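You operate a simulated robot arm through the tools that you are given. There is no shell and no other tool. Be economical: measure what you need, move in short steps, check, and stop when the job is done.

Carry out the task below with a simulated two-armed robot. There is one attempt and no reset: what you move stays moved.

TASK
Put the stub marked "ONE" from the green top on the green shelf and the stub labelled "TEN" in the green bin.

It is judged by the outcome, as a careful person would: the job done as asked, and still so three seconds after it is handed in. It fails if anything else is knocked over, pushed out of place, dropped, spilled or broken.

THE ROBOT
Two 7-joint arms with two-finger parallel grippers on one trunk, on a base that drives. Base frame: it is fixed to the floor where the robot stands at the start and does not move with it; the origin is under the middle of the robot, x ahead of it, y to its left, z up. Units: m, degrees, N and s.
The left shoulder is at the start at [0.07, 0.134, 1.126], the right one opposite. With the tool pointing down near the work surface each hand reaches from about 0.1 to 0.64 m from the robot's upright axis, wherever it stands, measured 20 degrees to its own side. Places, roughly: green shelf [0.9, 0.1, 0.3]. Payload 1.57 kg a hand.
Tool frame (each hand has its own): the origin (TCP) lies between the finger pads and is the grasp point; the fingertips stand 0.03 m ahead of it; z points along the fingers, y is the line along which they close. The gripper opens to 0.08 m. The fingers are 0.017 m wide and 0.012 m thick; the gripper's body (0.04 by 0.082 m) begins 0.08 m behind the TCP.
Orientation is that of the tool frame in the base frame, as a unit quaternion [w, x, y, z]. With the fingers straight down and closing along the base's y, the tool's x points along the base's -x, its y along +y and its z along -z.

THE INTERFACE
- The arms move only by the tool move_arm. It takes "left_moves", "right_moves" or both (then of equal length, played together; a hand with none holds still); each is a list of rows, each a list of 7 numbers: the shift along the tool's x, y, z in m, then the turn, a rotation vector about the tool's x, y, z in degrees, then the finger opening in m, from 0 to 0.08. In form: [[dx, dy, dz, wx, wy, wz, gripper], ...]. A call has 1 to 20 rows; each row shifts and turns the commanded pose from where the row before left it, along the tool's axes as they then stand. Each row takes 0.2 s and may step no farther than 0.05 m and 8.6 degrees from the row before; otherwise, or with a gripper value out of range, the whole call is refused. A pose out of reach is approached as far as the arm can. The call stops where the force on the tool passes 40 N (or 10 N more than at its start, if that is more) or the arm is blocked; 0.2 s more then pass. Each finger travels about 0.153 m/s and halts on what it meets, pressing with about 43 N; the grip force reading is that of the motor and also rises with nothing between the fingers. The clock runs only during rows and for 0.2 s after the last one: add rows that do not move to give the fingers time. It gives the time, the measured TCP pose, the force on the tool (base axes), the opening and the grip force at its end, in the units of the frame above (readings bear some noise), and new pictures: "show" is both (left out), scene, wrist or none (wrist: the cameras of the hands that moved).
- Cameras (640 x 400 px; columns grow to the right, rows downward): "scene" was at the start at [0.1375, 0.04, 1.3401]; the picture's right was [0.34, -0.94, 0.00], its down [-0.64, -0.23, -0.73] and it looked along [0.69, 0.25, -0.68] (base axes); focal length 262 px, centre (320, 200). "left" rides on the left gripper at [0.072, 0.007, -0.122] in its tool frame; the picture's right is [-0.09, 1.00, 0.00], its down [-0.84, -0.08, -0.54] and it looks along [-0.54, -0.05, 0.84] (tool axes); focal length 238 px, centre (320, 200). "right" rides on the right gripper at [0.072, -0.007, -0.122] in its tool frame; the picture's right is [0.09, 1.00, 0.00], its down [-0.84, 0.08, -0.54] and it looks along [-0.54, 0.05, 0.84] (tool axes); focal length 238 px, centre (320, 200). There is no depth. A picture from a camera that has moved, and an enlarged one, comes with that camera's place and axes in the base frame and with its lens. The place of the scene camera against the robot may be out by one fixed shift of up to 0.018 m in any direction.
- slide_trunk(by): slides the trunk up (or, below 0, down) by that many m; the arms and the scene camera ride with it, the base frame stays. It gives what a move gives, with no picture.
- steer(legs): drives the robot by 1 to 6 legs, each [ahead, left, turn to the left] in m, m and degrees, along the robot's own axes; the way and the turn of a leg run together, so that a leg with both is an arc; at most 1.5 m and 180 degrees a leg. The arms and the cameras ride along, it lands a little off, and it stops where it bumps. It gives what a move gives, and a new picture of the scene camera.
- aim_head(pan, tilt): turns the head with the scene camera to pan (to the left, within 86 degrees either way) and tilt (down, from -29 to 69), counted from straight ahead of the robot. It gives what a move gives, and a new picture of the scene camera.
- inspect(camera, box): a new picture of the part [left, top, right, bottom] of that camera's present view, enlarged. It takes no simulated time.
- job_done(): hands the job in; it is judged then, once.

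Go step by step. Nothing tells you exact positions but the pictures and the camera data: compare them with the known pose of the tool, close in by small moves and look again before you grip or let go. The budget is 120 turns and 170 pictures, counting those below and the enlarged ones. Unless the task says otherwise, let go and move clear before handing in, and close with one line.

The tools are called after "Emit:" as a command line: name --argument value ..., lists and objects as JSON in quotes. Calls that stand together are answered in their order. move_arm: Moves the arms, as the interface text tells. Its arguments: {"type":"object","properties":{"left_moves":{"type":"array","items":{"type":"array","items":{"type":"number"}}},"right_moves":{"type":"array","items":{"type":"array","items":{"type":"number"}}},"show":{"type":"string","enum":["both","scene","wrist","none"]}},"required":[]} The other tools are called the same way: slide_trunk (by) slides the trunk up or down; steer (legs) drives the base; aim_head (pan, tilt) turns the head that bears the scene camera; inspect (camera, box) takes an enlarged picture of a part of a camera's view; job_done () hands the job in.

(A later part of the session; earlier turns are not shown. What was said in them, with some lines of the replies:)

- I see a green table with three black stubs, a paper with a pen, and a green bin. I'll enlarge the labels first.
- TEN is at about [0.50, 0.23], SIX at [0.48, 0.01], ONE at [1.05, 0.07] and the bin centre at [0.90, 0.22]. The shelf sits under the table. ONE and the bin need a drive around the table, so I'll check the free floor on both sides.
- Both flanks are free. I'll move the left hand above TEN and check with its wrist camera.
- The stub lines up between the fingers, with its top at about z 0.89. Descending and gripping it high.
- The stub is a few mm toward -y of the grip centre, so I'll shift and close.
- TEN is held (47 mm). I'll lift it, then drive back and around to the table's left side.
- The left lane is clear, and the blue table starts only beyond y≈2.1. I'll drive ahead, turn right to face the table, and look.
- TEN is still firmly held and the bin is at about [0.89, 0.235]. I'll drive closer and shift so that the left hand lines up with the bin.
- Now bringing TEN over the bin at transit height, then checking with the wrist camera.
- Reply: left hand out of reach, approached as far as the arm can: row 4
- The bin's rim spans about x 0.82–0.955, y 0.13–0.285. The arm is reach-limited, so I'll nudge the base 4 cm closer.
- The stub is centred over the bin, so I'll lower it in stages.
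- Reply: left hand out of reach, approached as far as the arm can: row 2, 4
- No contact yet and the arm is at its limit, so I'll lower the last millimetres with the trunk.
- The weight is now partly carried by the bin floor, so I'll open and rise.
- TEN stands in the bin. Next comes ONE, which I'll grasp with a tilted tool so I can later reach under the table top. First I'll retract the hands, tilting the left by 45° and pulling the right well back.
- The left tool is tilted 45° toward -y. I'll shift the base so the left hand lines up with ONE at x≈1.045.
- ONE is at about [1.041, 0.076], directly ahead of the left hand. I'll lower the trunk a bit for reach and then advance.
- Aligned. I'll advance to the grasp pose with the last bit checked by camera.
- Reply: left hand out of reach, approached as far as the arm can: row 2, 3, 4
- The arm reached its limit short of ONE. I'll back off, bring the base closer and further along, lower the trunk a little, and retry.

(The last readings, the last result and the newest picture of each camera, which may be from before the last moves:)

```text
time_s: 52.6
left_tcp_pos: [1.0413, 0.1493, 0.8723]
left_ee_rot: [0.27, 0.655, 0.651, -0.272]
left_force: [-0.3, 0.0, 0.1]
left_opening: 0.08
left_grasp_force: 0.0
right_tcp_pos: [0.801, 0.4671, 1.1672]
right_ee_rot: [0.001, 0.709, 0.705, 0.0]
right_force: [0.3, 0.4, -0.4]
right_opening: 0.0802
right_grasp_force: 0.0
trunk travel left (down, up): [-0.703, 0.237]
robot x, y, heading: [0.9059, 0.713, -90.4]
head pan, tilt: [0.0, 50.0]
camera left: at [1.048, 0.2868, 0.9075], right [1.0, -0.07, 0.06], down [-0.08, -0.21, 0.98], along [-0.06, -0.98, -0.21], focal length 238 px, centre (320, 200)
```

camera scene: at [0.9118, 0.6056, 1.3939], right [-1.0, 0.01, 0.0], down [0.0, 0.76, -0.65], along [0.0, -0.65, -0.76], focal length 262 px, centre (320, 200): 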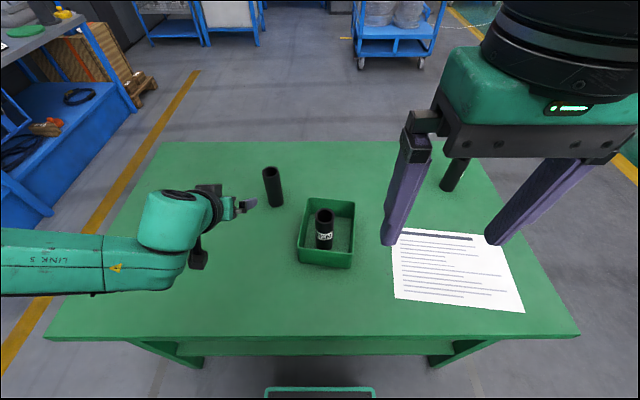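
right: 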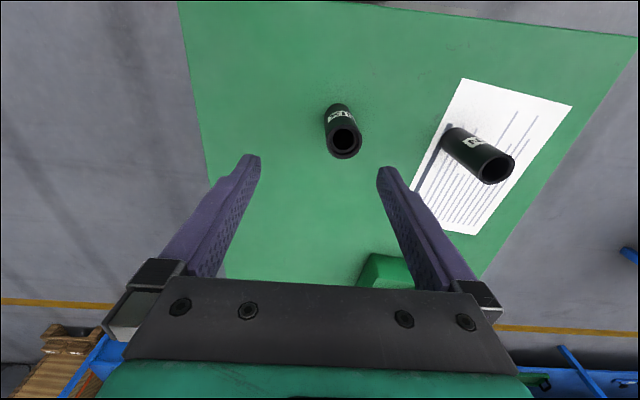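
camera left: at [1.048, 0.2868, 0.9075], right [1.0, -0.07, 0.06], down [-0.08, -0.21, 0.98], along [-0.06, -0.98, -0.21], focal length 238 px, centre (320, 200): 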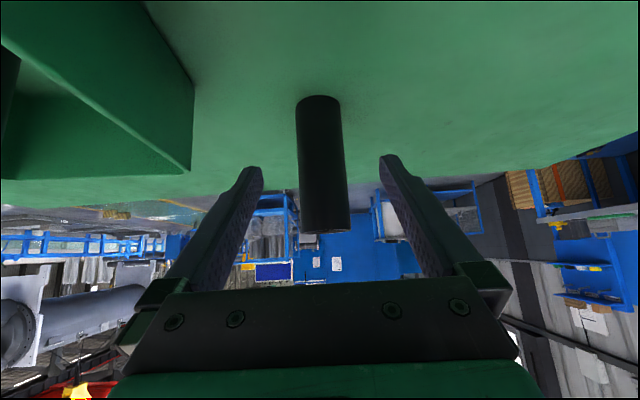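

Well centred. Final approach, then close.

Emit:
move_arm --left_moves '[[-0.01, -0.001, 0.023, 0, 0, 0, 0.08], [-0.01, 0, 0.023, 0, 0, 0, 0.08], [-0.01, 0, 0.022, 0, 0, 0, 0.08], [0, 0, 0, 0, 0, 0, 0.08]]' --show "both"

```text
time_s: 53.6
left_tcp_pos: [1.0662, 0.1064, 0.8757]
left_ee_rot: [0.271, 0.654, 0.652, -0.271]
left_force: [0.5, -0.4, -0.8]
left_opening: 0.08
left_grasp_force: 0.0
left hand out of reach, approached as far as the arm can: row 1, 2, 3
right_tcp_pos: [0.8001, 0.4665, 1.167]
right_ee_rot: [0.001, 0.709, 0.705, -0.001]
right_force: [-0.1, -1.4, -0.5]
right_opening: 0.0799
right_grasp_force: 0.1
trunk travel left (down, up): [-0.703, 0.237]
robot x, y, heading: [0.909, 0.7145, -90.2]
head pan, tilt: [0.0, 50.0]
camera scene: at [0.9137, 0.5988, 1.3332], right [-1.0, 0.0, 0.0], down [0.0, 0.77, -0.64], along [0.0, -0.64, -0.77], focal length 262 px, centre (320, 200)
camera left: at [1.0722, 0.2435, 0.9113], right [1.0, -0.07, 0.06], down [-0.08, -0.21, 0.98], along [-0.06, -0.98, -0.21], focal length 238 px, centre (320, 200)
```

scene: 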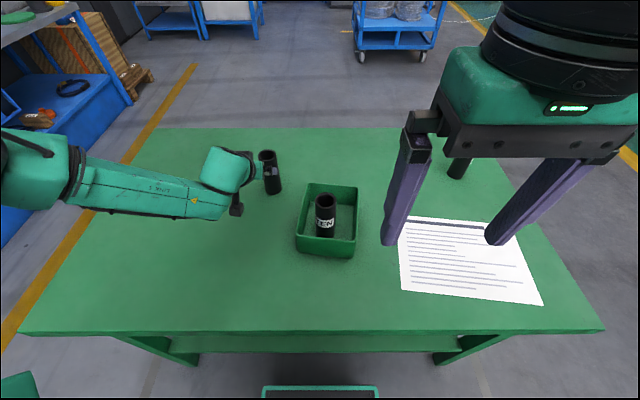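
left: 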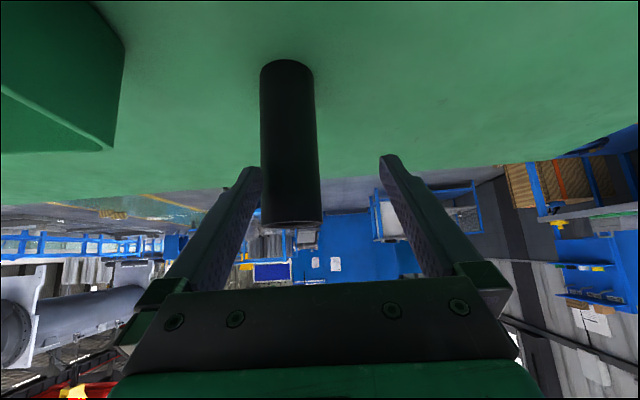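

The limit looks like a wrist limit: the forearm comes in from +x. I'll back off and yaw the hand about 20° inward, so the fingers point toward -y and slightly -x. I'll also nudge the base 2 cm closer.

Emit:
move_arm --left_moves '[[0.01, 0, -0.035, 0, 0, 0, 0.08], [0.01, 0, -0.035, 0, 0, 0, 0.08], [0.02, 0, -0.035, 0, 0, 0, 0.08], [0, 0.03, 0, 0, 0, 0, 0.08], [0, 0, 0, 4.71, 0, 4.71, 0.08], [0, 0, 0, 4.71, 0, 4.71, 0.08], [0, 0, 0, 4.71, 0, 4.71, 0.08], [0, 0, 0, 0, 0, 0, 0.08]]' --show "none"

Emit:
steer --legs '[[0.02, 0, 0]]'

Emit:
inspect --camera "left" --box '[0, 0, 640, 400]'

```text
time_s: 55.4
left_tcp_pos: [1.0947, 0.2085, 0.9214]
left_ee_rot: [0.219, 0.758, 0.527, -0.315]
left_force: [-0.9, 0.6, -1.0]
left_opening: 0.08
left_grasp_force: 0.1
right_tcp_pos: [0.799, 0.4673, 1.1681]
right_ee_rot: [0.001, 0.709, 0.705, 0.0]
right_force: [0.5, 0.1, -0.5]
right_opening: 0.0801
right_grasp_force: 0.0
trunk travel left (down, up): [-0.703, 0.237]
robot x, y, heading: [0.9056, 0.7145, -90.2]
head pan, tilt: [0.0, 50.0]
```

```text
time_s: 56.1
left_tcp_pos: [1.0961, 0.1923, 0.923]
left_ee_rot: [0.221, 0.758, 0.526, -0.316]
left_force: [-0.8, 1.0, -0.6]
left_opening: 0.08
left_grasp_force: 0.1
right_tcp_pos: [0.799, 0.4503, 1.1689]
right_ee_rot: [0.002, 0.708, 0.706, -0.002]
right_force: [0.2, 0.1, -0.1]
right_opening: 0.08
right_grasp_force: 0.0
trunk travel left (down, up): [-0.703, 0.237]
robot x, y, heading: [0.905, 0.694, -90.1]
head pan, tilt: [0.0, 50.0]
camera scene: at [0.9139, 0.5834, 1.3337], right [-1.0, 0.0, 0.0], down [0.0, 0.76, -0.65], along [0.0, -0.65, -0.76], focal length 262 px, centre (320, 200)
```

scene: 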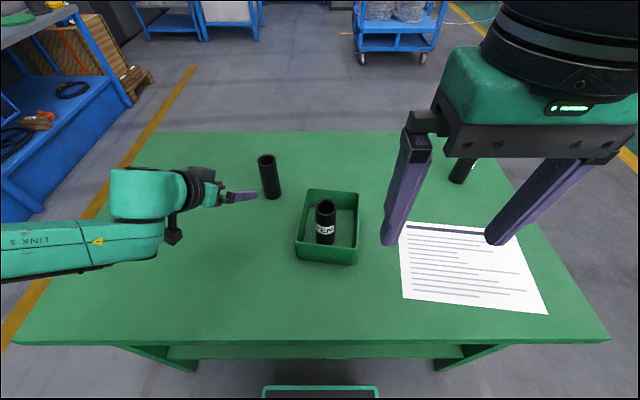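

```text
1.00 times, centred on (320, 200) of left
camera zoom: at [1.1482, 0.3185, 0.9576], right [0.91, -0.41, 0.07], down [-0.14, -0.16, 0.98], along [-0.39, -0.9, -0.21], focal length 238 px, centre (320, 200)
```

zoom: 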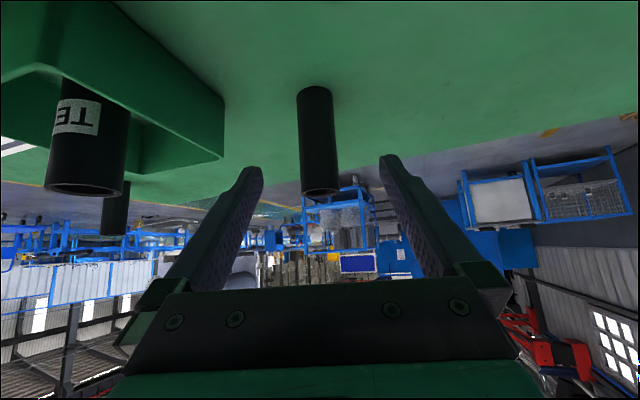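

ONE sits centred between the fingers in the new direction. Advancing in two stages.

Emit:
move_arm --left_moves '[[-0.009, -0.005, 0.035, 0, 0, 0, 0.08], [-0.009, -0.005, 0.035, 0, 0, 0, 0.08], [-0.009, 0, 0.035, 0, 0, 0, 0.08], [0, 0, 0, 0, 0, 0, 0.08]]' --show "wrist"

```text
time_s: 57.1
left_tcp_pos: [1.0547, 0.1054, 0.8664]
left_ee_rot: [0.219, 0.758, 0.528, -0.314]
left_force: [-0.7, 1.4, -0.7]
left_opening: 0.0798
left_grasp_force: 0.0
right_tcp_pos: [0.7997, 0.448, 1.1677]
right_ee_rot: [0.0, 0.708, 0.706, 0.0]
right_force: [-0.2, 0.1, 0.6]
right_opening: 0.0797
right_grasp_force: 0.1
trunk travel left (down, up): [-0.703, 0.237]
robot x, y, heading: [0.9065, 0.6938, -90.3]
head pan, tilt: [0.0, 50.0]
camera left: at [1.1078, 0.2308, 0.901], right [0.91, -0.41, 0.07], down [-0.14, -0.17, 0.98], along [-0.39, -0.9, -0.21], focal length 238 px, centre (320, 200)
```

left: 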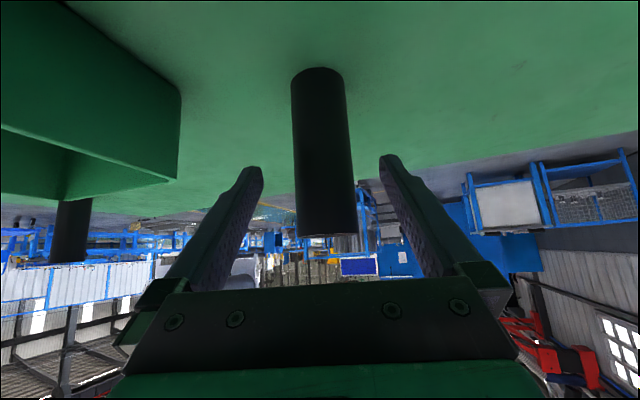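

Emit:
move_arm --left_moves '[[-0.004, 0, 0.017, 0, 0, 0, 0.08], [-0.004, 0, 0.017, 0, 0, 0, 0.08], [0, 0, 0, 0, 0, 0, 0.08]]' --show "both"

```text
time_s: 58.0
left_tcp_pos: [1.0486, 0.0907, 0.8592]
left_ee_rot: [0.219, 0.758, 0.528, -0.315]
left_force: [-0.3, 0.3, -0.3]
left_opening: 0.0801
left_grasp_force: 0.0
left hand out of reach, approached as far as the arm can: row 2
right_tcp_pos: [0.7985, 0.4462, 1.1672]
right_ee_rot: [0.0, 0.708, 0.706, -0.001]
right_force: [-0.3, 0.2, -0.5]
right_opening: 0.08
right_grasp_force: 0.1
trunk travel left (down, up): [-0.703, 0.237]
robot x, y, heading: [0.9033, 0.694, -90.4]
head pan, tilt: [0.0, 50.0]
camera scene: at [0.9139, 0.5789, 1.3332], right [-1.0, 0.0, 0.0], down [0.0, 0.77, -0.64], along [0.0, -0.64, -0.77], focal length 262 px, centre (320, 200)
camera left: at [1.1023, 0.2167, 0.8946], right [0.91, -0.41, 0.07], down [-0.14, -0.17, 0.98], along [-0.39, -0.9, -0.21], focal length 238 px, centre (320, 200)
```

scene: 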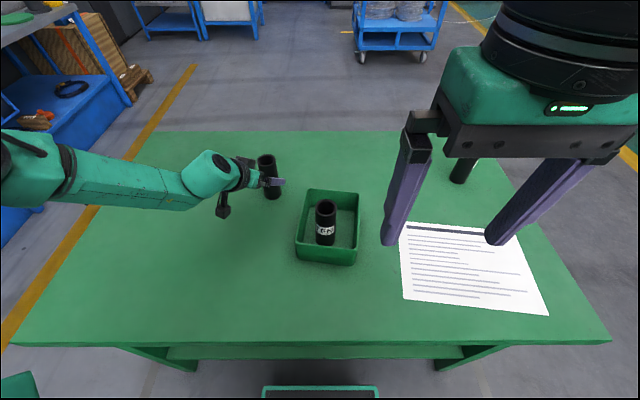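
left: 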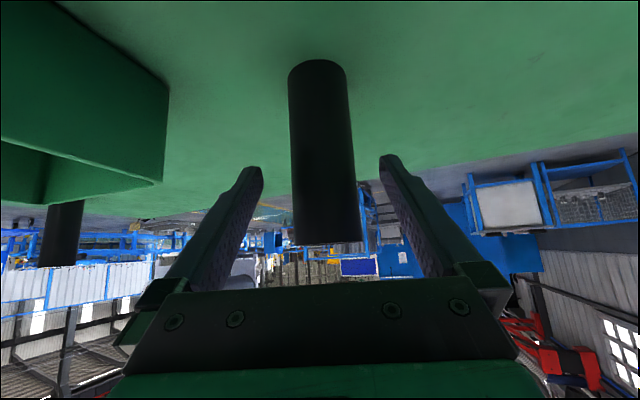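

About 1.5 cm short, with the stub already between the fingers. A tiny base nudge forward completes it.

Emit:
steer --legs '[[0.013, 0, 0]]'

Emit:
inspect --camera "left" --box '[160, 40, 480, 280]'

```text
time_s: 58.7
left_tcp_pos: [1.049, 0.0782, 0.8613]
left_ee_rot: [0.22, 0.758, 0.527, -0.315]
left_force: [-0.5, 0.8, -0.5]
left_opening: 0.0799
left_grasp_force: 0.0
right_tcp_pos: [0.8006, 0.437, 1.1671]
right_ee_rot: [0.002, 0.708, 0.706, -0.001]
right_force: [0.2, 1.1, -0.3]
right_opening: 0.0798
right_grasp_force: 0.1
trunk travel left (down, up): [-0.703, 0.237]
robot x, y, heading: [0.9015, 0.6818, -90.5]
head pan, tilt: [0.0, 50.0]
camera scene: at [0.9137, 0.569, 1.3336], right [-1.0, 0.0, 0.0], down [0.0, 0.76, -0.64], along [0.0, -0.64, -0.76], focal length 262 px, centre (320, 200)
```

scene: 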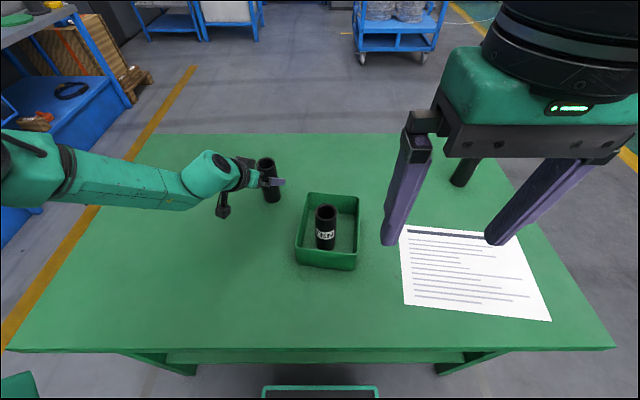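

```text
1.67 times, centred on (320, 160) of left
camera zoom: at [1.1023, 0.2058, 0.8959], right [0.91, -0.41, 0.07], down [-0.14, -0.16, 0.98], along [-0.39, -0.9, -0.21], focal length 397 px, centre (320, 267)
```

zoom: 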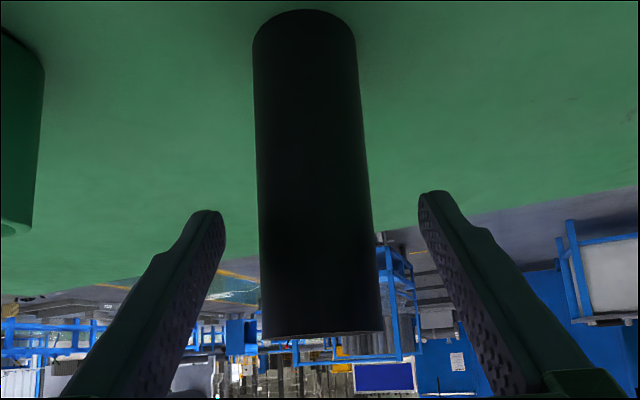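

Emit:
slide_trunk --by -0.012

Emit:
move_arm --left_moves '[[0, 0, 0, 0, 0, 0, 0.065], [0, 0, 0, 0, 0, 0, 0.05], [0, 0, 0, 0, 0, 0, 0.04], [0, 0, 0, 0, 0, 0, 0.03], [0, 0, 0, 0, 0, 0, 0.03]]' --show "wrist"

```text
time_s: 59.3
left_tcp_pos: [1.0496, 0.0776, 0.8475]
left_ee_rot: [0.22, 0.757, 0.529, -0.314]
left_force: [0.7, -0.5, -0.1]
left_opening: 0.0802
left_grasp_force: 0.0
right_tcp_pos: [0.7999, 0.4346, 1.1555]
right_ee_rot: [0.002, 0.708, 0.706, -0.001]
right_force: [-0.5, 1.1, 0.6]
right_opening: 0.08
right_grasp_force: 0.1
trunk travel left (down, up): [-0.691, 0.249]
robot x, y, heading: [0.9039, 0.6835, -90.1]
head pan, tilt: [0.0, 50.0]
```

```text
time_s: 60.5
left_tcp_pos: [1.048, 0.0771, 0.8481]
left_ee_rot: [0.219, 0.758, 0.528, -0.314]
left_force: [-1.6, 0.6, 0.9]
left_opening: 0.0468
left_grasp_force: 43.2
right_tcp_pos: [0.7979, 0.4339, 1.1558]
right_ee_rot: [0.002, 0.708, 0.706, 0.0]
right_force: [-0.7, 0.4, -0.4]
right_opening: 0.08
right_grasp_force: 0.0
trunk travel left (down, up): [-0.691, 0.249]
robot x, y, heading: [0.9045, 0.6849, -90.4]
head pan, tilt: [0.0, 50.0]
camera left: at [1.1021, 0.204, 0.8827], right [0.91, -0.41, 0.07], down [-0.14, -0.17, 0.98], along [-0.39, -0.9, -0.21], focal length 238 px, centre (320, 200)
```

left: 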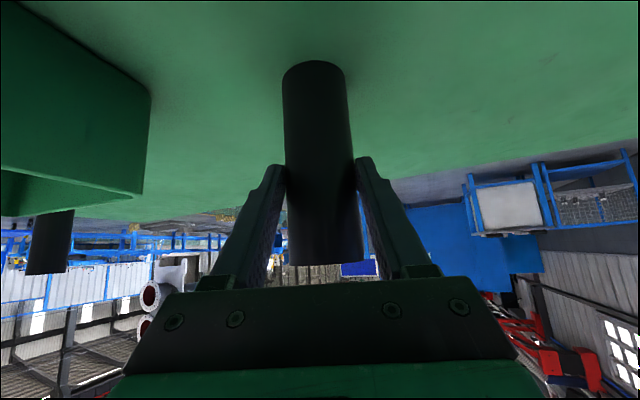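

ONE is gripped with its base about 0.088 m below the TCP. Lifting with the trunk, then backing away.

Emit:
slide_trunk --by 0.14

Emit:
steer --legs '[[-0.55, 0, 0]]'

```text
time_s: 62.2
left_tcp_pos: [1.049, 0.0762, 0.9861]
left_ee_rot: [0.219, 0.758, 0.528, -0.314]
left_force: [0.0, 0.2, -4.1]
left_opening: 0.0468
left_grasp_force: 42.4
right_tcp_pos: [0.7991, 0.4323, 1.2962]
right_ee_rot: [0.0, 0.708, 0.706, 0.0]
right_force: [-0.2, -0.6, -0.2]
right_opening: 0.0801
right_grasp_force: 0.1
trunk travel left (down, up): [-0.831, 0.109]
robot x, y, heading: [0.9039, 0.6807, -90.3]
head pan, tilt: [0.0, 50.0]
```

```text
time_s: 65.4
left_tcp_pos: [1.0529, 0.6306, 0.9863]
left_ee_rot: [0.218, 0.758, 0.529, -0.314]
left_force: [0.1, -0.2, -3.7]
left_opening: 0.0467
left_grasp_force: 42.4
right_tcp_pos: [0.803, 0.9851, 1.295]
right_ee_rot: [-0.001, 0.707, 0.707, 0.001]
right_force: [0.7, -0.2, -0.2]
right_opening: 0.08
right_grasp_force: 0.0
trunk travel left (down, up): [-0.831, 0.109]
robot x, y, heading: [0.9071, 1.2317, -89.9]
head pan, tilt: [0.0, 50.0]
camera scene: at [0.916, 1.1171, 1.461], right [-1.0, 0.0, 0.0], down [0.0, 0.77, -0.64], along [0.0, -0.64, -0.77], focal length 262 px, centre (320, 200)
```

scene: 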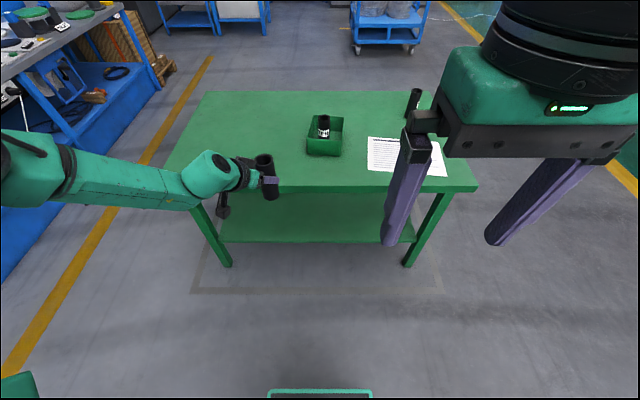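

ONE is held upright. I'll shift right so the elbow stays clear of the table leg, then lower the trunk outside the table.

Emit:
steer --legs '[[0, -0.25, 0]]'

Emit:
slide_trunk --by -0.53

Emit:
aim_head --pan 15 --tilt 25

```text
time_s: 67.2
left_tcp_pos: [0.8042, 0.6312, 0.987]
left_ee_rot: [0.219, 0.756, 0.531, -0.315]
left_force: [-1.0, 0.7, -2.8]
left_opening: 0.0466
left_grasp_force: 43.6
right_tcp_pos: [0.5537, 0.9858, 1.2966]
right_ee_rot: [-0.001, 0.706, 0.708, -0.001]
right_force: [-0.1, -0.4, 0.3]
right_opening: 0.0801
right_grasp_force: 0.1
trunk travel left (down, up): [-0.831, 0.109]
robot x, y, heading: [0.6546, 1.2411, -89.9]
head pan, tilt: [0.0, 50.0]
camera scene: at [0.6675, 1.1185, 1.4611], right [-1.0, 0.0, 0.0], down [0.0, 0.77, -0.64], along [0.0, -0.64, -0.77], focal length 262 px, centre (320, 200)
```

scene: 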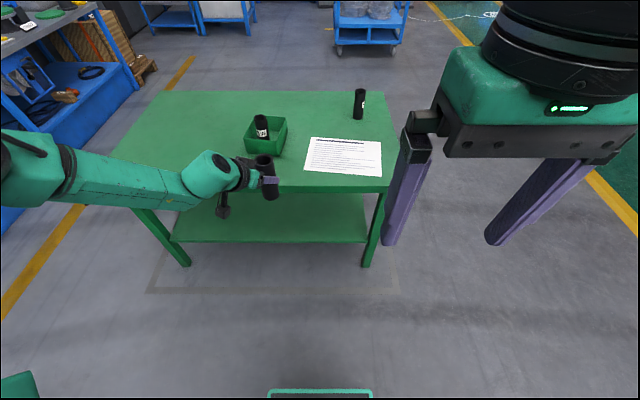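

```text
refused: -0.53 is not a number from -0.4 to 0.4
```

```text
time_s: 68.1
left_tcp_pos: [0.803, 0.6317, 0.9871]
left_ee_rot: [0.22, 0.756, 0.531, -0.312]
left_force: [0.3, -0.2, -4.6]
left_opening: 0.0467
left_grasp_force: 43.1
right_tcp_pos: [0.55, 0.9873, 1.2953]
right_ee_rot: [0.0, 0.706, 0.708, 0.0]
right_force: [-0.3, -0.8, 0.5]
right_opening: 0.0799
right_grasp_force: 0.0
trunk travel left (down, up): [-0.831, 0.109]
robot x, y, heading: [0.6538, 1.2353, -89.8]
head pan, tilt: [15.0, 25.0]
camera scene: at [0.6878, 1.1068, 1.4986], right [-0.97, -0.26, 0.0], down [-0.11, 0.41, -0.91], along [0.24, -0.87, -0.42], focal length 262 px, centre (320, 200)
```

scene: 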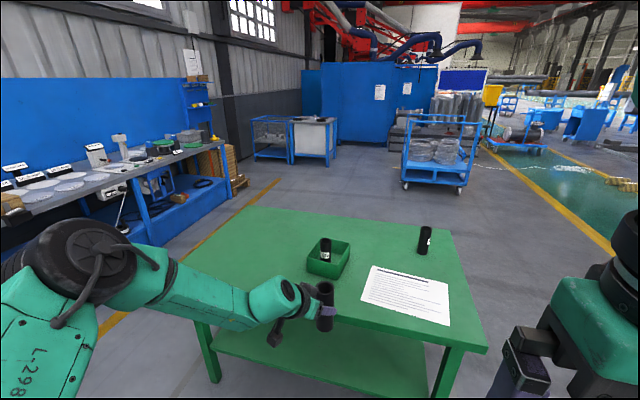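

The elbow stays outside the table edge in this posture. Lowering in two slides.

Emit:
slide_trunk --by -0.4

Emit:
slide_trunk --by -0.13

Emit:
aim_head --pan 10 --tilt 35

Emit:
inspect --camera "left" --box '[0, 0, 640, 400]'

```text
time_s: 71.9
left_tcp_pos: [0.8024, 0.6315, 0.5869]
left_ee_rot: [0.22, 0.756, 0.531, -0.314]
left_force: [0.0, -1.1, -4.8]
left_opening: 0.0467
left_grasp_force: 43.1
right_tcp_pos: [0.5512, 0.9861, 0.8949]
right_ee_rot: [0.0, 0.706, 0.708, 0.0]
right_force: [-0.6, -0.3, 0.8]
right_opening: 0.0802
right_grasp_force: 0.0
trunk travel left (down, up): [-0.431, 0.509]
robot x, y, heading: [0.6561, 1.2323, -90.2]
head pan, tilt: [15.0, 25.0]
```

```text
time_s: 73.5
left_tcp_pos: [0.8026, 0.6322, 0.457]
left_ee_rot: [0.22, 0.756, 0.53, -0.314]
left_force: [0.2, -0.3, -3.7]
left_opening: 0.0468
left_grasp_force: 42.7
right_tcp_pos: [0.5518, 0.9871, 0.7642]
right_ee_rot: [0.0, 0.707, 0.708, 0.0]
right_force: [-0.7, -0.3, 0.2]
right_opening: 0.0798
right_grasp_force: 0.2
trunk travel left (down, up): [-0.301, 0.639]
robot x, y, heading: [0.6544, 1.237, -90.1]
head pan, tilt: [15.0, 25.0]
```

```text
time_s: 74.2
left_tcp_pos: [0.8031, 0.6329, 0.4582]
left_ee_rot: [0.22, 0.757, 0.53, -0.313]
left_force: [0.4, -0.1, -3.5]
left_opening: 0.047
left_grasp_force: 42.9
right_tcp_pos: [0.5509, 0.9849, 0.7648]
right_ee_rot: [0.0, 0.706, 0.708, 0.0]
right_force: [0.5, -0.7, -0.7]
right_opening: 0.0798
right_grasp_force: 0.0
trunk travel left (down, up): [-0.301, 0.639]
robot x, y, heading: [0.6573, 1.2336, -89.6]
head pan, tilt: [10.0, 35.0]
camera scene: at [0.68, 1.1094, 0.9529], right [-0.98, -0.18, 0.0], down [-0.1, 0.56, -0.82], along [0.14, -0.81, -0.57], focal length 262 px, centre (320, 200)
```

scene: 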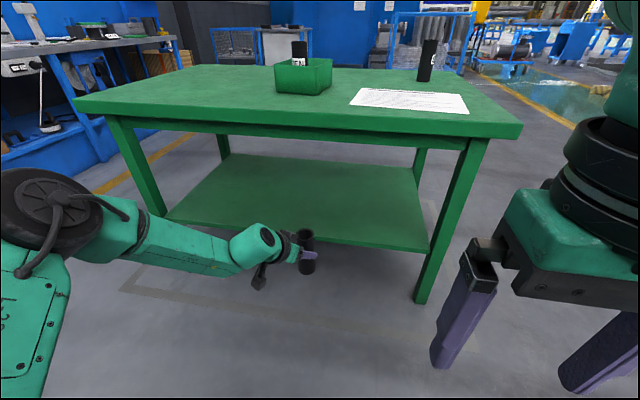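

```text
1.00 times, centred on (320, 200) of left
camera zoom: at [0.8554, 0.7586, 0.492], right [0.91, -0.4, 0.06], down [-0.14, -0.17, 0.97], along [-0.38, -0.9, -0.21], focal length 238 px, centre (320, 200)
```

zoom: 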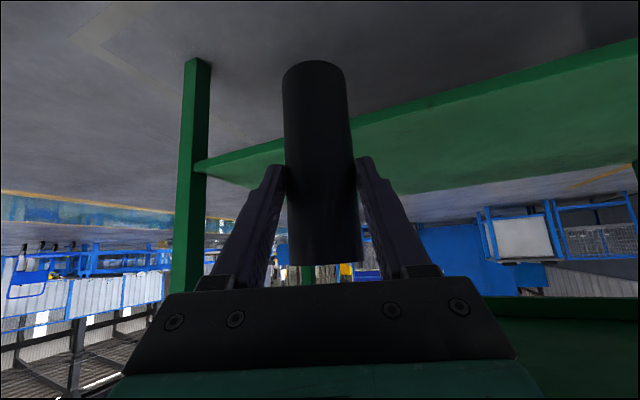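

The shelf is visible with a front apron under the table top. I'll zoom in to gauge shelf height and edges.

Emit:
inspect --camera "left" --box '[160, 40, 480, 240]'

Emit:
inspect --camera "scene" --box '[140, 80, 480, 310]'

```text
2.00 times, centred on (320, 140) of left
camera zoom: at [0.8554, 0.7586, 0.492], right [0.91, -0.4, 0.06], down [-0.14, -0.17, 0.97], along [-0.38, -0.9, -0.21], focal length 477 px, centre (320, 320)
```

zoom: 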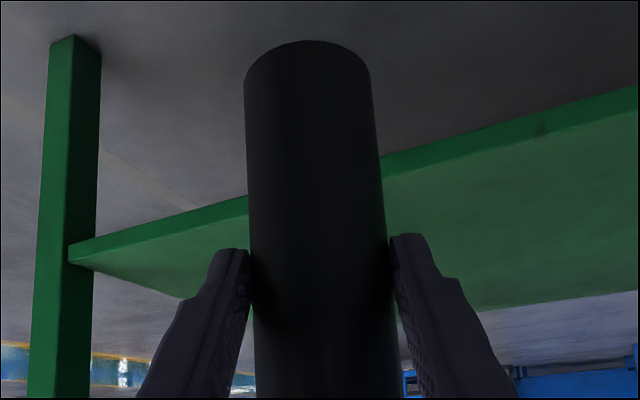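

```text
1.74 times, centred on (310, 195) of scene
camera zoom: at [0.68, 1.1094, 0.9529], right [-0.98, -0.18, 0.0], down [-0.1, 0.56, -0.82], along [0.14, -0.81, -0.57], focal length 456 px, centre (337, 209)
```

zoom: 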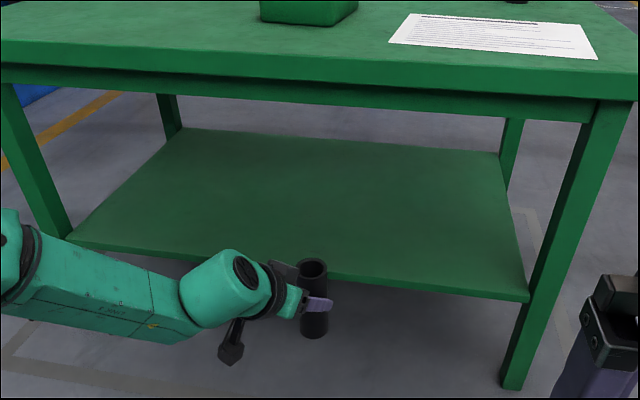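

The shelf top is at z≈0.30 with its front edge at y≈0.40, and the apron bottom is at about 0.67. I'll drive forward so ONE comes to y≈0.31 over the shelf.

Emit:
steer --legs '[[0.2, 0, 0], [0.125, 0, 0]]'

Emit:
inspect --camera "left" --box '[0, 0, 640, 400]'

```text
time_s: 76.7
left_tcp_pos: [0.8043, 0.3041, 0.4569]
left_ee_rot: [0.219, 0.757, 0.53, -0.314]
left_force: [0.0, -0.3, -4.6]
left_opening: 0.0468
left_grasp_force: 42.9
right_tcp_pos: [0.5521, 0.6588, 0.7654]
right_ee_rot: [0.0, 0.707, 0.708, -0.001]
right_force: [-0.4, -0.7, -0.2]
right_opening: 0.0798
right_grasp_force: 0.1
trunk travel left (down, up): [-0.301, 0.639]
robot x, y, heading: [0.6576, 0.9098, -89.9]
head pan, tilt: [10.0, 35.0]
camera scene: at [0.6807, 0.7816, 0.9527], right [-0.98, -0.18, 0.0], down [-0.1, 0.57, -0.82], along [0.14, -0.81, -0.57], focal length 262 px, centre (320, 200)
```

scene: 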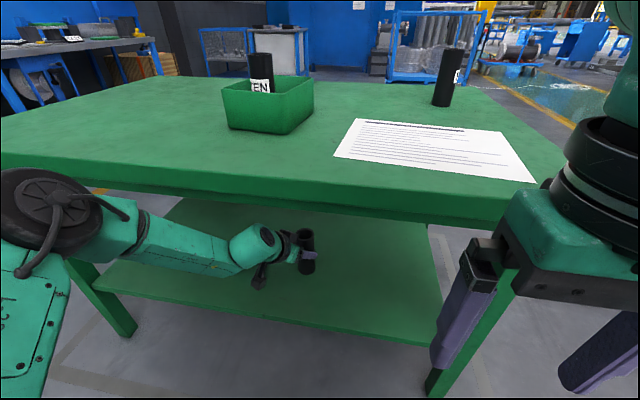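

```text
1.00 times, centred on (320, 200) of left
camera zoom: at [0.8563, 0.4313, 0.4915], right [0.91, -0.4, 0.06], down [-0.14, -0.17, 0.97], along [-0.38, -0.9, -0.21], focal length 238 px, centre (320, 200)
```

zoom: 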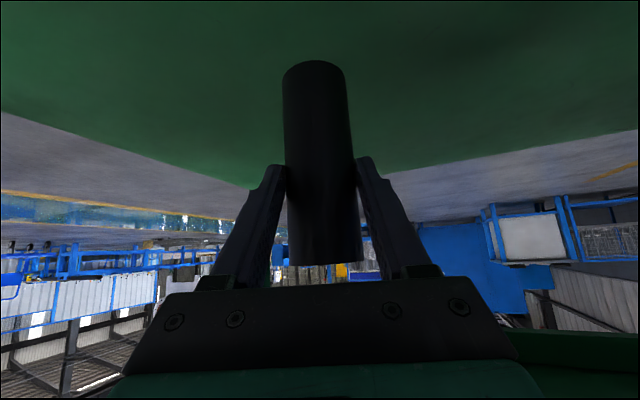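

ONE is over the shelf. I'll lower by trunk until the weight transfers.

Emit:
slide_trunk --by -0.05

Emit:
slide_trunk --by -0.008

Emit:
inspect --camera "left" --box '[220, 20, 420, 180]'

```text
time_s: 77.6
left_tcp_pos: [0.8028, 0.3043, 0.4075]
left_ee_rot: [0.22, 0.756, 0.531, -0.313]
left_force: [-0.3, -0.9, -4.3]
left_opening: 0.0465
left_grasp_force: 43.3
right_tcp_pos: [0.5529, 0.6602, 0.715]
right_ee_rot: [0.001, 0.706, 0.708, -0.001]
right_force: [0.8, 1.2, 0.3]
right_opening: 0.0798
right_grasp_force: 0.0
trunk travel left (down, up): [-0.251, 0.689]
robot x, y, heading: [0.6577, 0.9067, -89.8]
head pan, tilt: [10.0, 35.0]
```

```text
time_s: 78.2
left_tcp_pos: [0.8047, 0.306, 0.3986]
left_ee_rot: [0.22, 0.756, 0.53, -0.314]
left_force: [-0.6, -0.3, -3.8]
left_opening: 0.0468
left_grasp_force: 43.3
right_tcp_pos: [0.5526, 0.6601, 0.7075]
right_ee_rot: [0.0, 0.707, 0.708, -0.001]
right_force: [-0.3, -0.2, -0.2]
right_opening: 0.0799
right_grasp_force: 0.1
trunk travel left (down, up): [-0.243, 0.697]
robot x, y, heading: [0.6607, 0.9114, -89.9]
head pan, tilt: [10.0, 35.0]
```

```text
2.50 times, centred on (320, 100) of left
camera zoom: at [0.8563, 0.4318, 0.434], right [0.91, -0.4, 0.06], down [-0.14, -0.17, 0.97], along [-0.38, -0.9, -0.21], focal length 596 px, centre (320, 450)
```

zoom: 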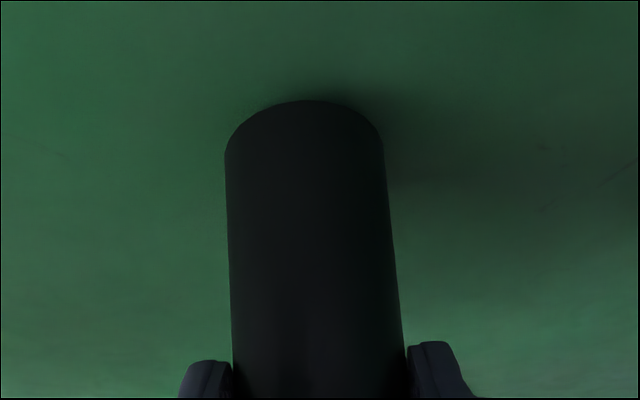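

Emit:
slide_trunk --by -0.005

Emit:
slide_trunk --by -0.003

```text
time_s: 78.7
left_tcp_pos: [0.8038, 0.3048, 0.3924]
left_ee_rot: [0.219, 0.757, 0.531, -0.313]
left_force: [0.2, -0.1, -4.4]
left_opening: 0.0468
left_grasp_force: 42.9
right_tcp_pos: [0.5518, 0.6589, 0.7021]
right_ee_rot: [0.001, 0.706, 0.708, 0.0]
right_force: [0.2, -0.3, 0.2]
right_opening: 0.08
right_grasp_force: 0.1
trunk travel left (down, up): [-0.238, 0.702]
robot x, y, heading: [0.6542, 0.9065, -90.0]
head pan, tilt: [10.0, 35.0]
```

```text
time_s: 79.2
left_tcp_pos: [0.8038, 0.3052, 0.3913]
left_ee_rot: [0.22, 0.756, 0.53, -0.314]
left_force: [0.6, 0.3, -3.8]
left_opening: 0.0468
left_grasp_force: 42.7
right_tcp_pos: [0.5515, 0.6611, 0.6985]
right_ee_rot: [0.0, 0.707, 0.707, 0.001]
right_force: [0.9, -0.5, 0.3]
right_opening: 0.0801
right_grasp_force: 0.1
trunk travel left (down, up): [-0.235, 0.705]
robot x, y, heading: [0.6538, 0.9076, -89.9]
head pan, tilt: [10.0, 35.0]
```

Emit:
slide_trunk --by -0.003

Emit:
slide_trunk --by -0.002

```text
time_s: 79.8
left_tcp_pos: [0.804, 0.3056, 0.3883]
left_ee_rot: [0.22, 0.756, 0.531, -0.314]
left_force: [-0.9, -0.8, -3.4]
left_opening: 0.0469
left_grasp_force: 42.8
right_tcp_pos: [0.5522, 0.6595, 0.6963]
right_ee_rot: [0.001, 0.707, 0.708, 0.0]
right_force: [-1.0, -0.3, -0.5]
right_opening: 0.0801
right_grasp_force: 0.0
trunk travel left (down, up): [-0.232, 0.708]
robot x, y, heading: [0.6566, 0.9092, -89.7]
head pan, tilt: [10.0, 35.0]
```

```text
time_s: 80.3
left_tcp_pos: [0.8035, 0.3049, 0.3892]
left_ee_rot: [0.221, 0.756, 0.53, -0.314]
left_force: [0.6, 1.2, 4.3]
left_opening: 0.0464
left_grasp_force: 43.1
right_tcp_pos: [0.5521, 0.6602, 0.6949]
right_ee_rot: [0.001, 0.706, 0.708, 0.001]
right_force: [0.0, -0.1, 0.6]
right_opening: 0.0799
right_grasp_force: 0.0
trunk travel left (down, up): [-0.23, 0.71]
robot x, y, heading: [0.6558, 0.9073, -90.1]
head pan, tilt: [10.0, 35.0]
```

Contact made and the weight rests on the shelf. Opening the fingers.

Emit:
move_arm --left_moves '[[0, 0, 0, 0, 0, 0, 0.05], [0, 0, 0, 0, 0, 0, 0.065], [0, 0, 0, 0, 0, 0, 0.08], [0, 0, 0, 0, 0, 0, 0.08]]' --show "wrist"

```text
time_s: 81.3
left_tcp_pos: [0.8042, 0.305, 0.3864]
left_ee_rot: [0.22, 0.756, 0.531, -0.313]
left_force: [-0.9, -0.1, 0.3]
left_opening: 0.08
left_grasp_force: 0.0
right_tcp_pos: [0.5518, 0.6601, 0.6937]
right_ee_rot: [0.001, 0.707, 0.707, 0.0]
right_force: [0.2, -0.3, -0.8]
right_opening: 0.0797
right_grasp_force: 0.1
trunk travel left (down, up): [-0.23, 0.71]
robot x, y, heading: [0.6589, 0.9106, -90.0]
head pan, tilt: [10.0, 35.0]
camera left: at [0.8562, 0.4319, 0.4214], right [0.91, -0.4, 0.07], down [-0.14, -0.17, 0.98], along [-0.38, -0.9, -0.21], focal length 238 px, centre (320, 200)
```

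left: 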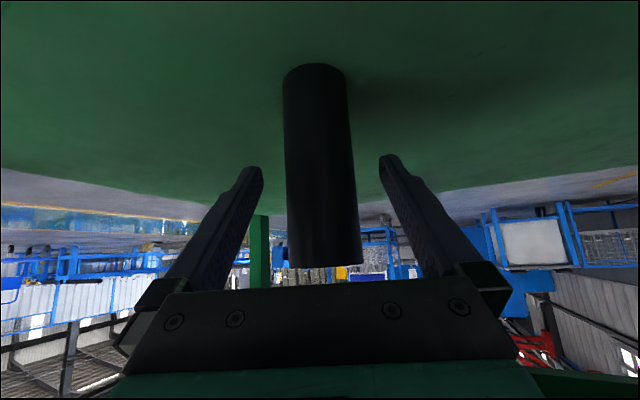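

Freed and standing. I'll retreat straight back along the finger heading, then look.

Emit:
move_arm --left_moves '[[0.015, 0, -0.015, 0, 0, 0, 0.08], [0.025, 0, -0.025, 0, 0, 0, 0.08], [0.025, 0, -0.025, 0, 0, 0, 0.08], [0.025, 0, -0.025, 0, 0, 0, 0.08], [0, 0, 0, 0, 0, 0, 0.08]]' --show "wrist"

```text
time_s: 82.5
left_tcp_pos: [0.8467, 0.4265, 0.3858]
left_ee_rot: [0.22, 0.757, 0.529, -0.314]
left_force: [0.4, -0.4, 0.9]
left_opening: 0.0801
left_grasp_force: 0.1
right_tcp_pos: [0.5515, 0.6608, 0.6937]
right_ee_rot: [0.001, 0.706, 0.708, 0.0]
right_force: [0.7, 0.6, -0.1]
right_opening: 0.0799
right_grasp_force: 0.1
trunk travel left (down, up): [-0.23, 0.71]
robot x, y, heading: [0.6538, 0.9056, -90.0]
head pan, tilt: [10.0, 35.0]
camera left: at [0.8999, 0.5527, 0.4207], right [0.91, -0.4, 0.07], down [-0.14, -0.17, 0.98], along [-0.38, -0.9, -0.21], focal length 238 px, centre (320, 200)
```

left: 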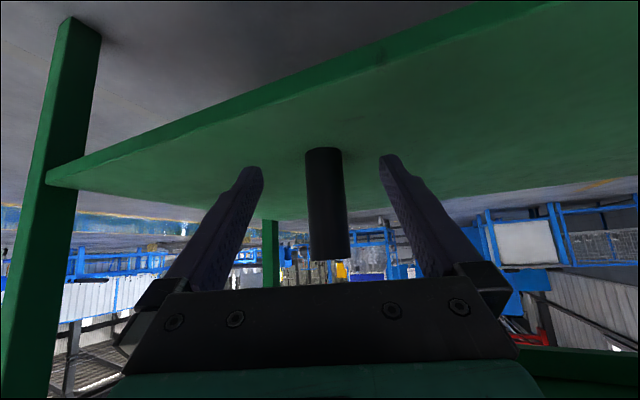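

Now I'll back the base away and check the whole scene.

Emit:
steer --legs '[[-0.35, 0, 0]]'

Emit:
inspect --camera "scene" --box '[100, 0, 500, 280]'

```text
time_s: 84.7
left_tcp_pos: [0.8454, 0.7752, 0.385]
left_ee_rot: [0.22, 0.757, 0.529, -0.314]
left_force: [-0.6, 0.3, -0.2]
left_opening: 0.08
left_grasp_force: 0.0
right_tcp_pos: [0.5511, 1.0123, 0.6944]
right_ee_rot: [0.001, 0.708, 0.706, -0.001]
right_force: [-1.8, 0.6, 0.6]
right_opening: 0.0799
right_grasp_force: 0.0
trunk travel left (down, up): [-0.23, 0.71]
robot x, y, heading: [0.6541, 1.254, -90.2]
head pan, tilt: [10.0, 35.0]
camera scene: at [0.6801, 1.1334, 0.882], right [-0.99, -0.17, 0.0], down [-0.1, 0.56, -0.82], along [0.14, -0.81, -0.57], focal length 262 px, centre (320, 200)
```

scene: 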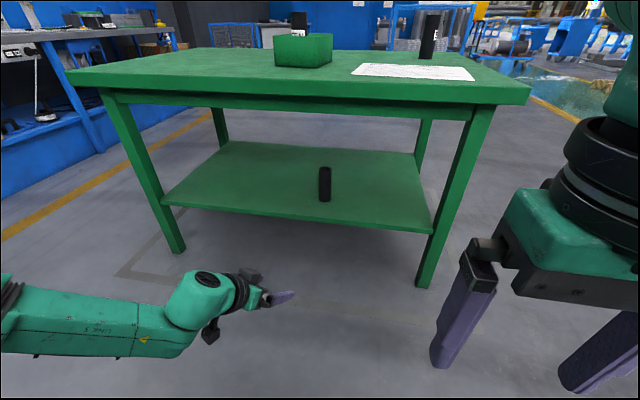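

```text
1.43 times, centred on (300, 140) of scene
camera zoom: at [0.6801, 1.1334, 0.882], right [-0.99, -0.17, 0.0], down [-0.1, 0.56, -0.82], along [0.14, -0.81, -0.57], focal length 374 px, centre (349, 286)
```

zoom: 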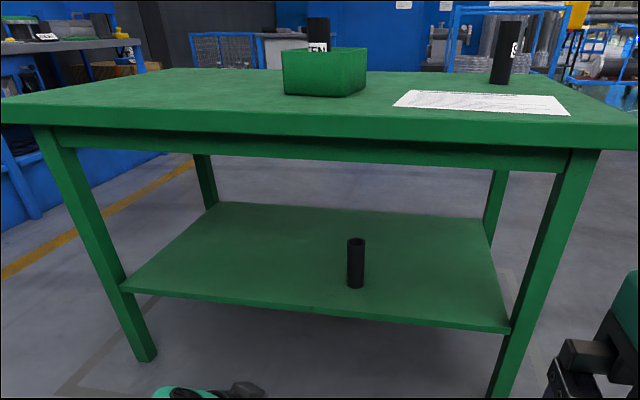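

ONE stands on the green shelf, TEN is in the green bin, and SIX, the bin and the paper look undisturbed. Both hands are clear, so I'm handing in.

Emit:
job_done

```text
The job is handed in.
```

The stub marked ONE is standing on the green shelf and the stub labelled TEN is standing in the green bin. In the last picture before hand-in, SIX, the bin and the paper looked undisturbed.
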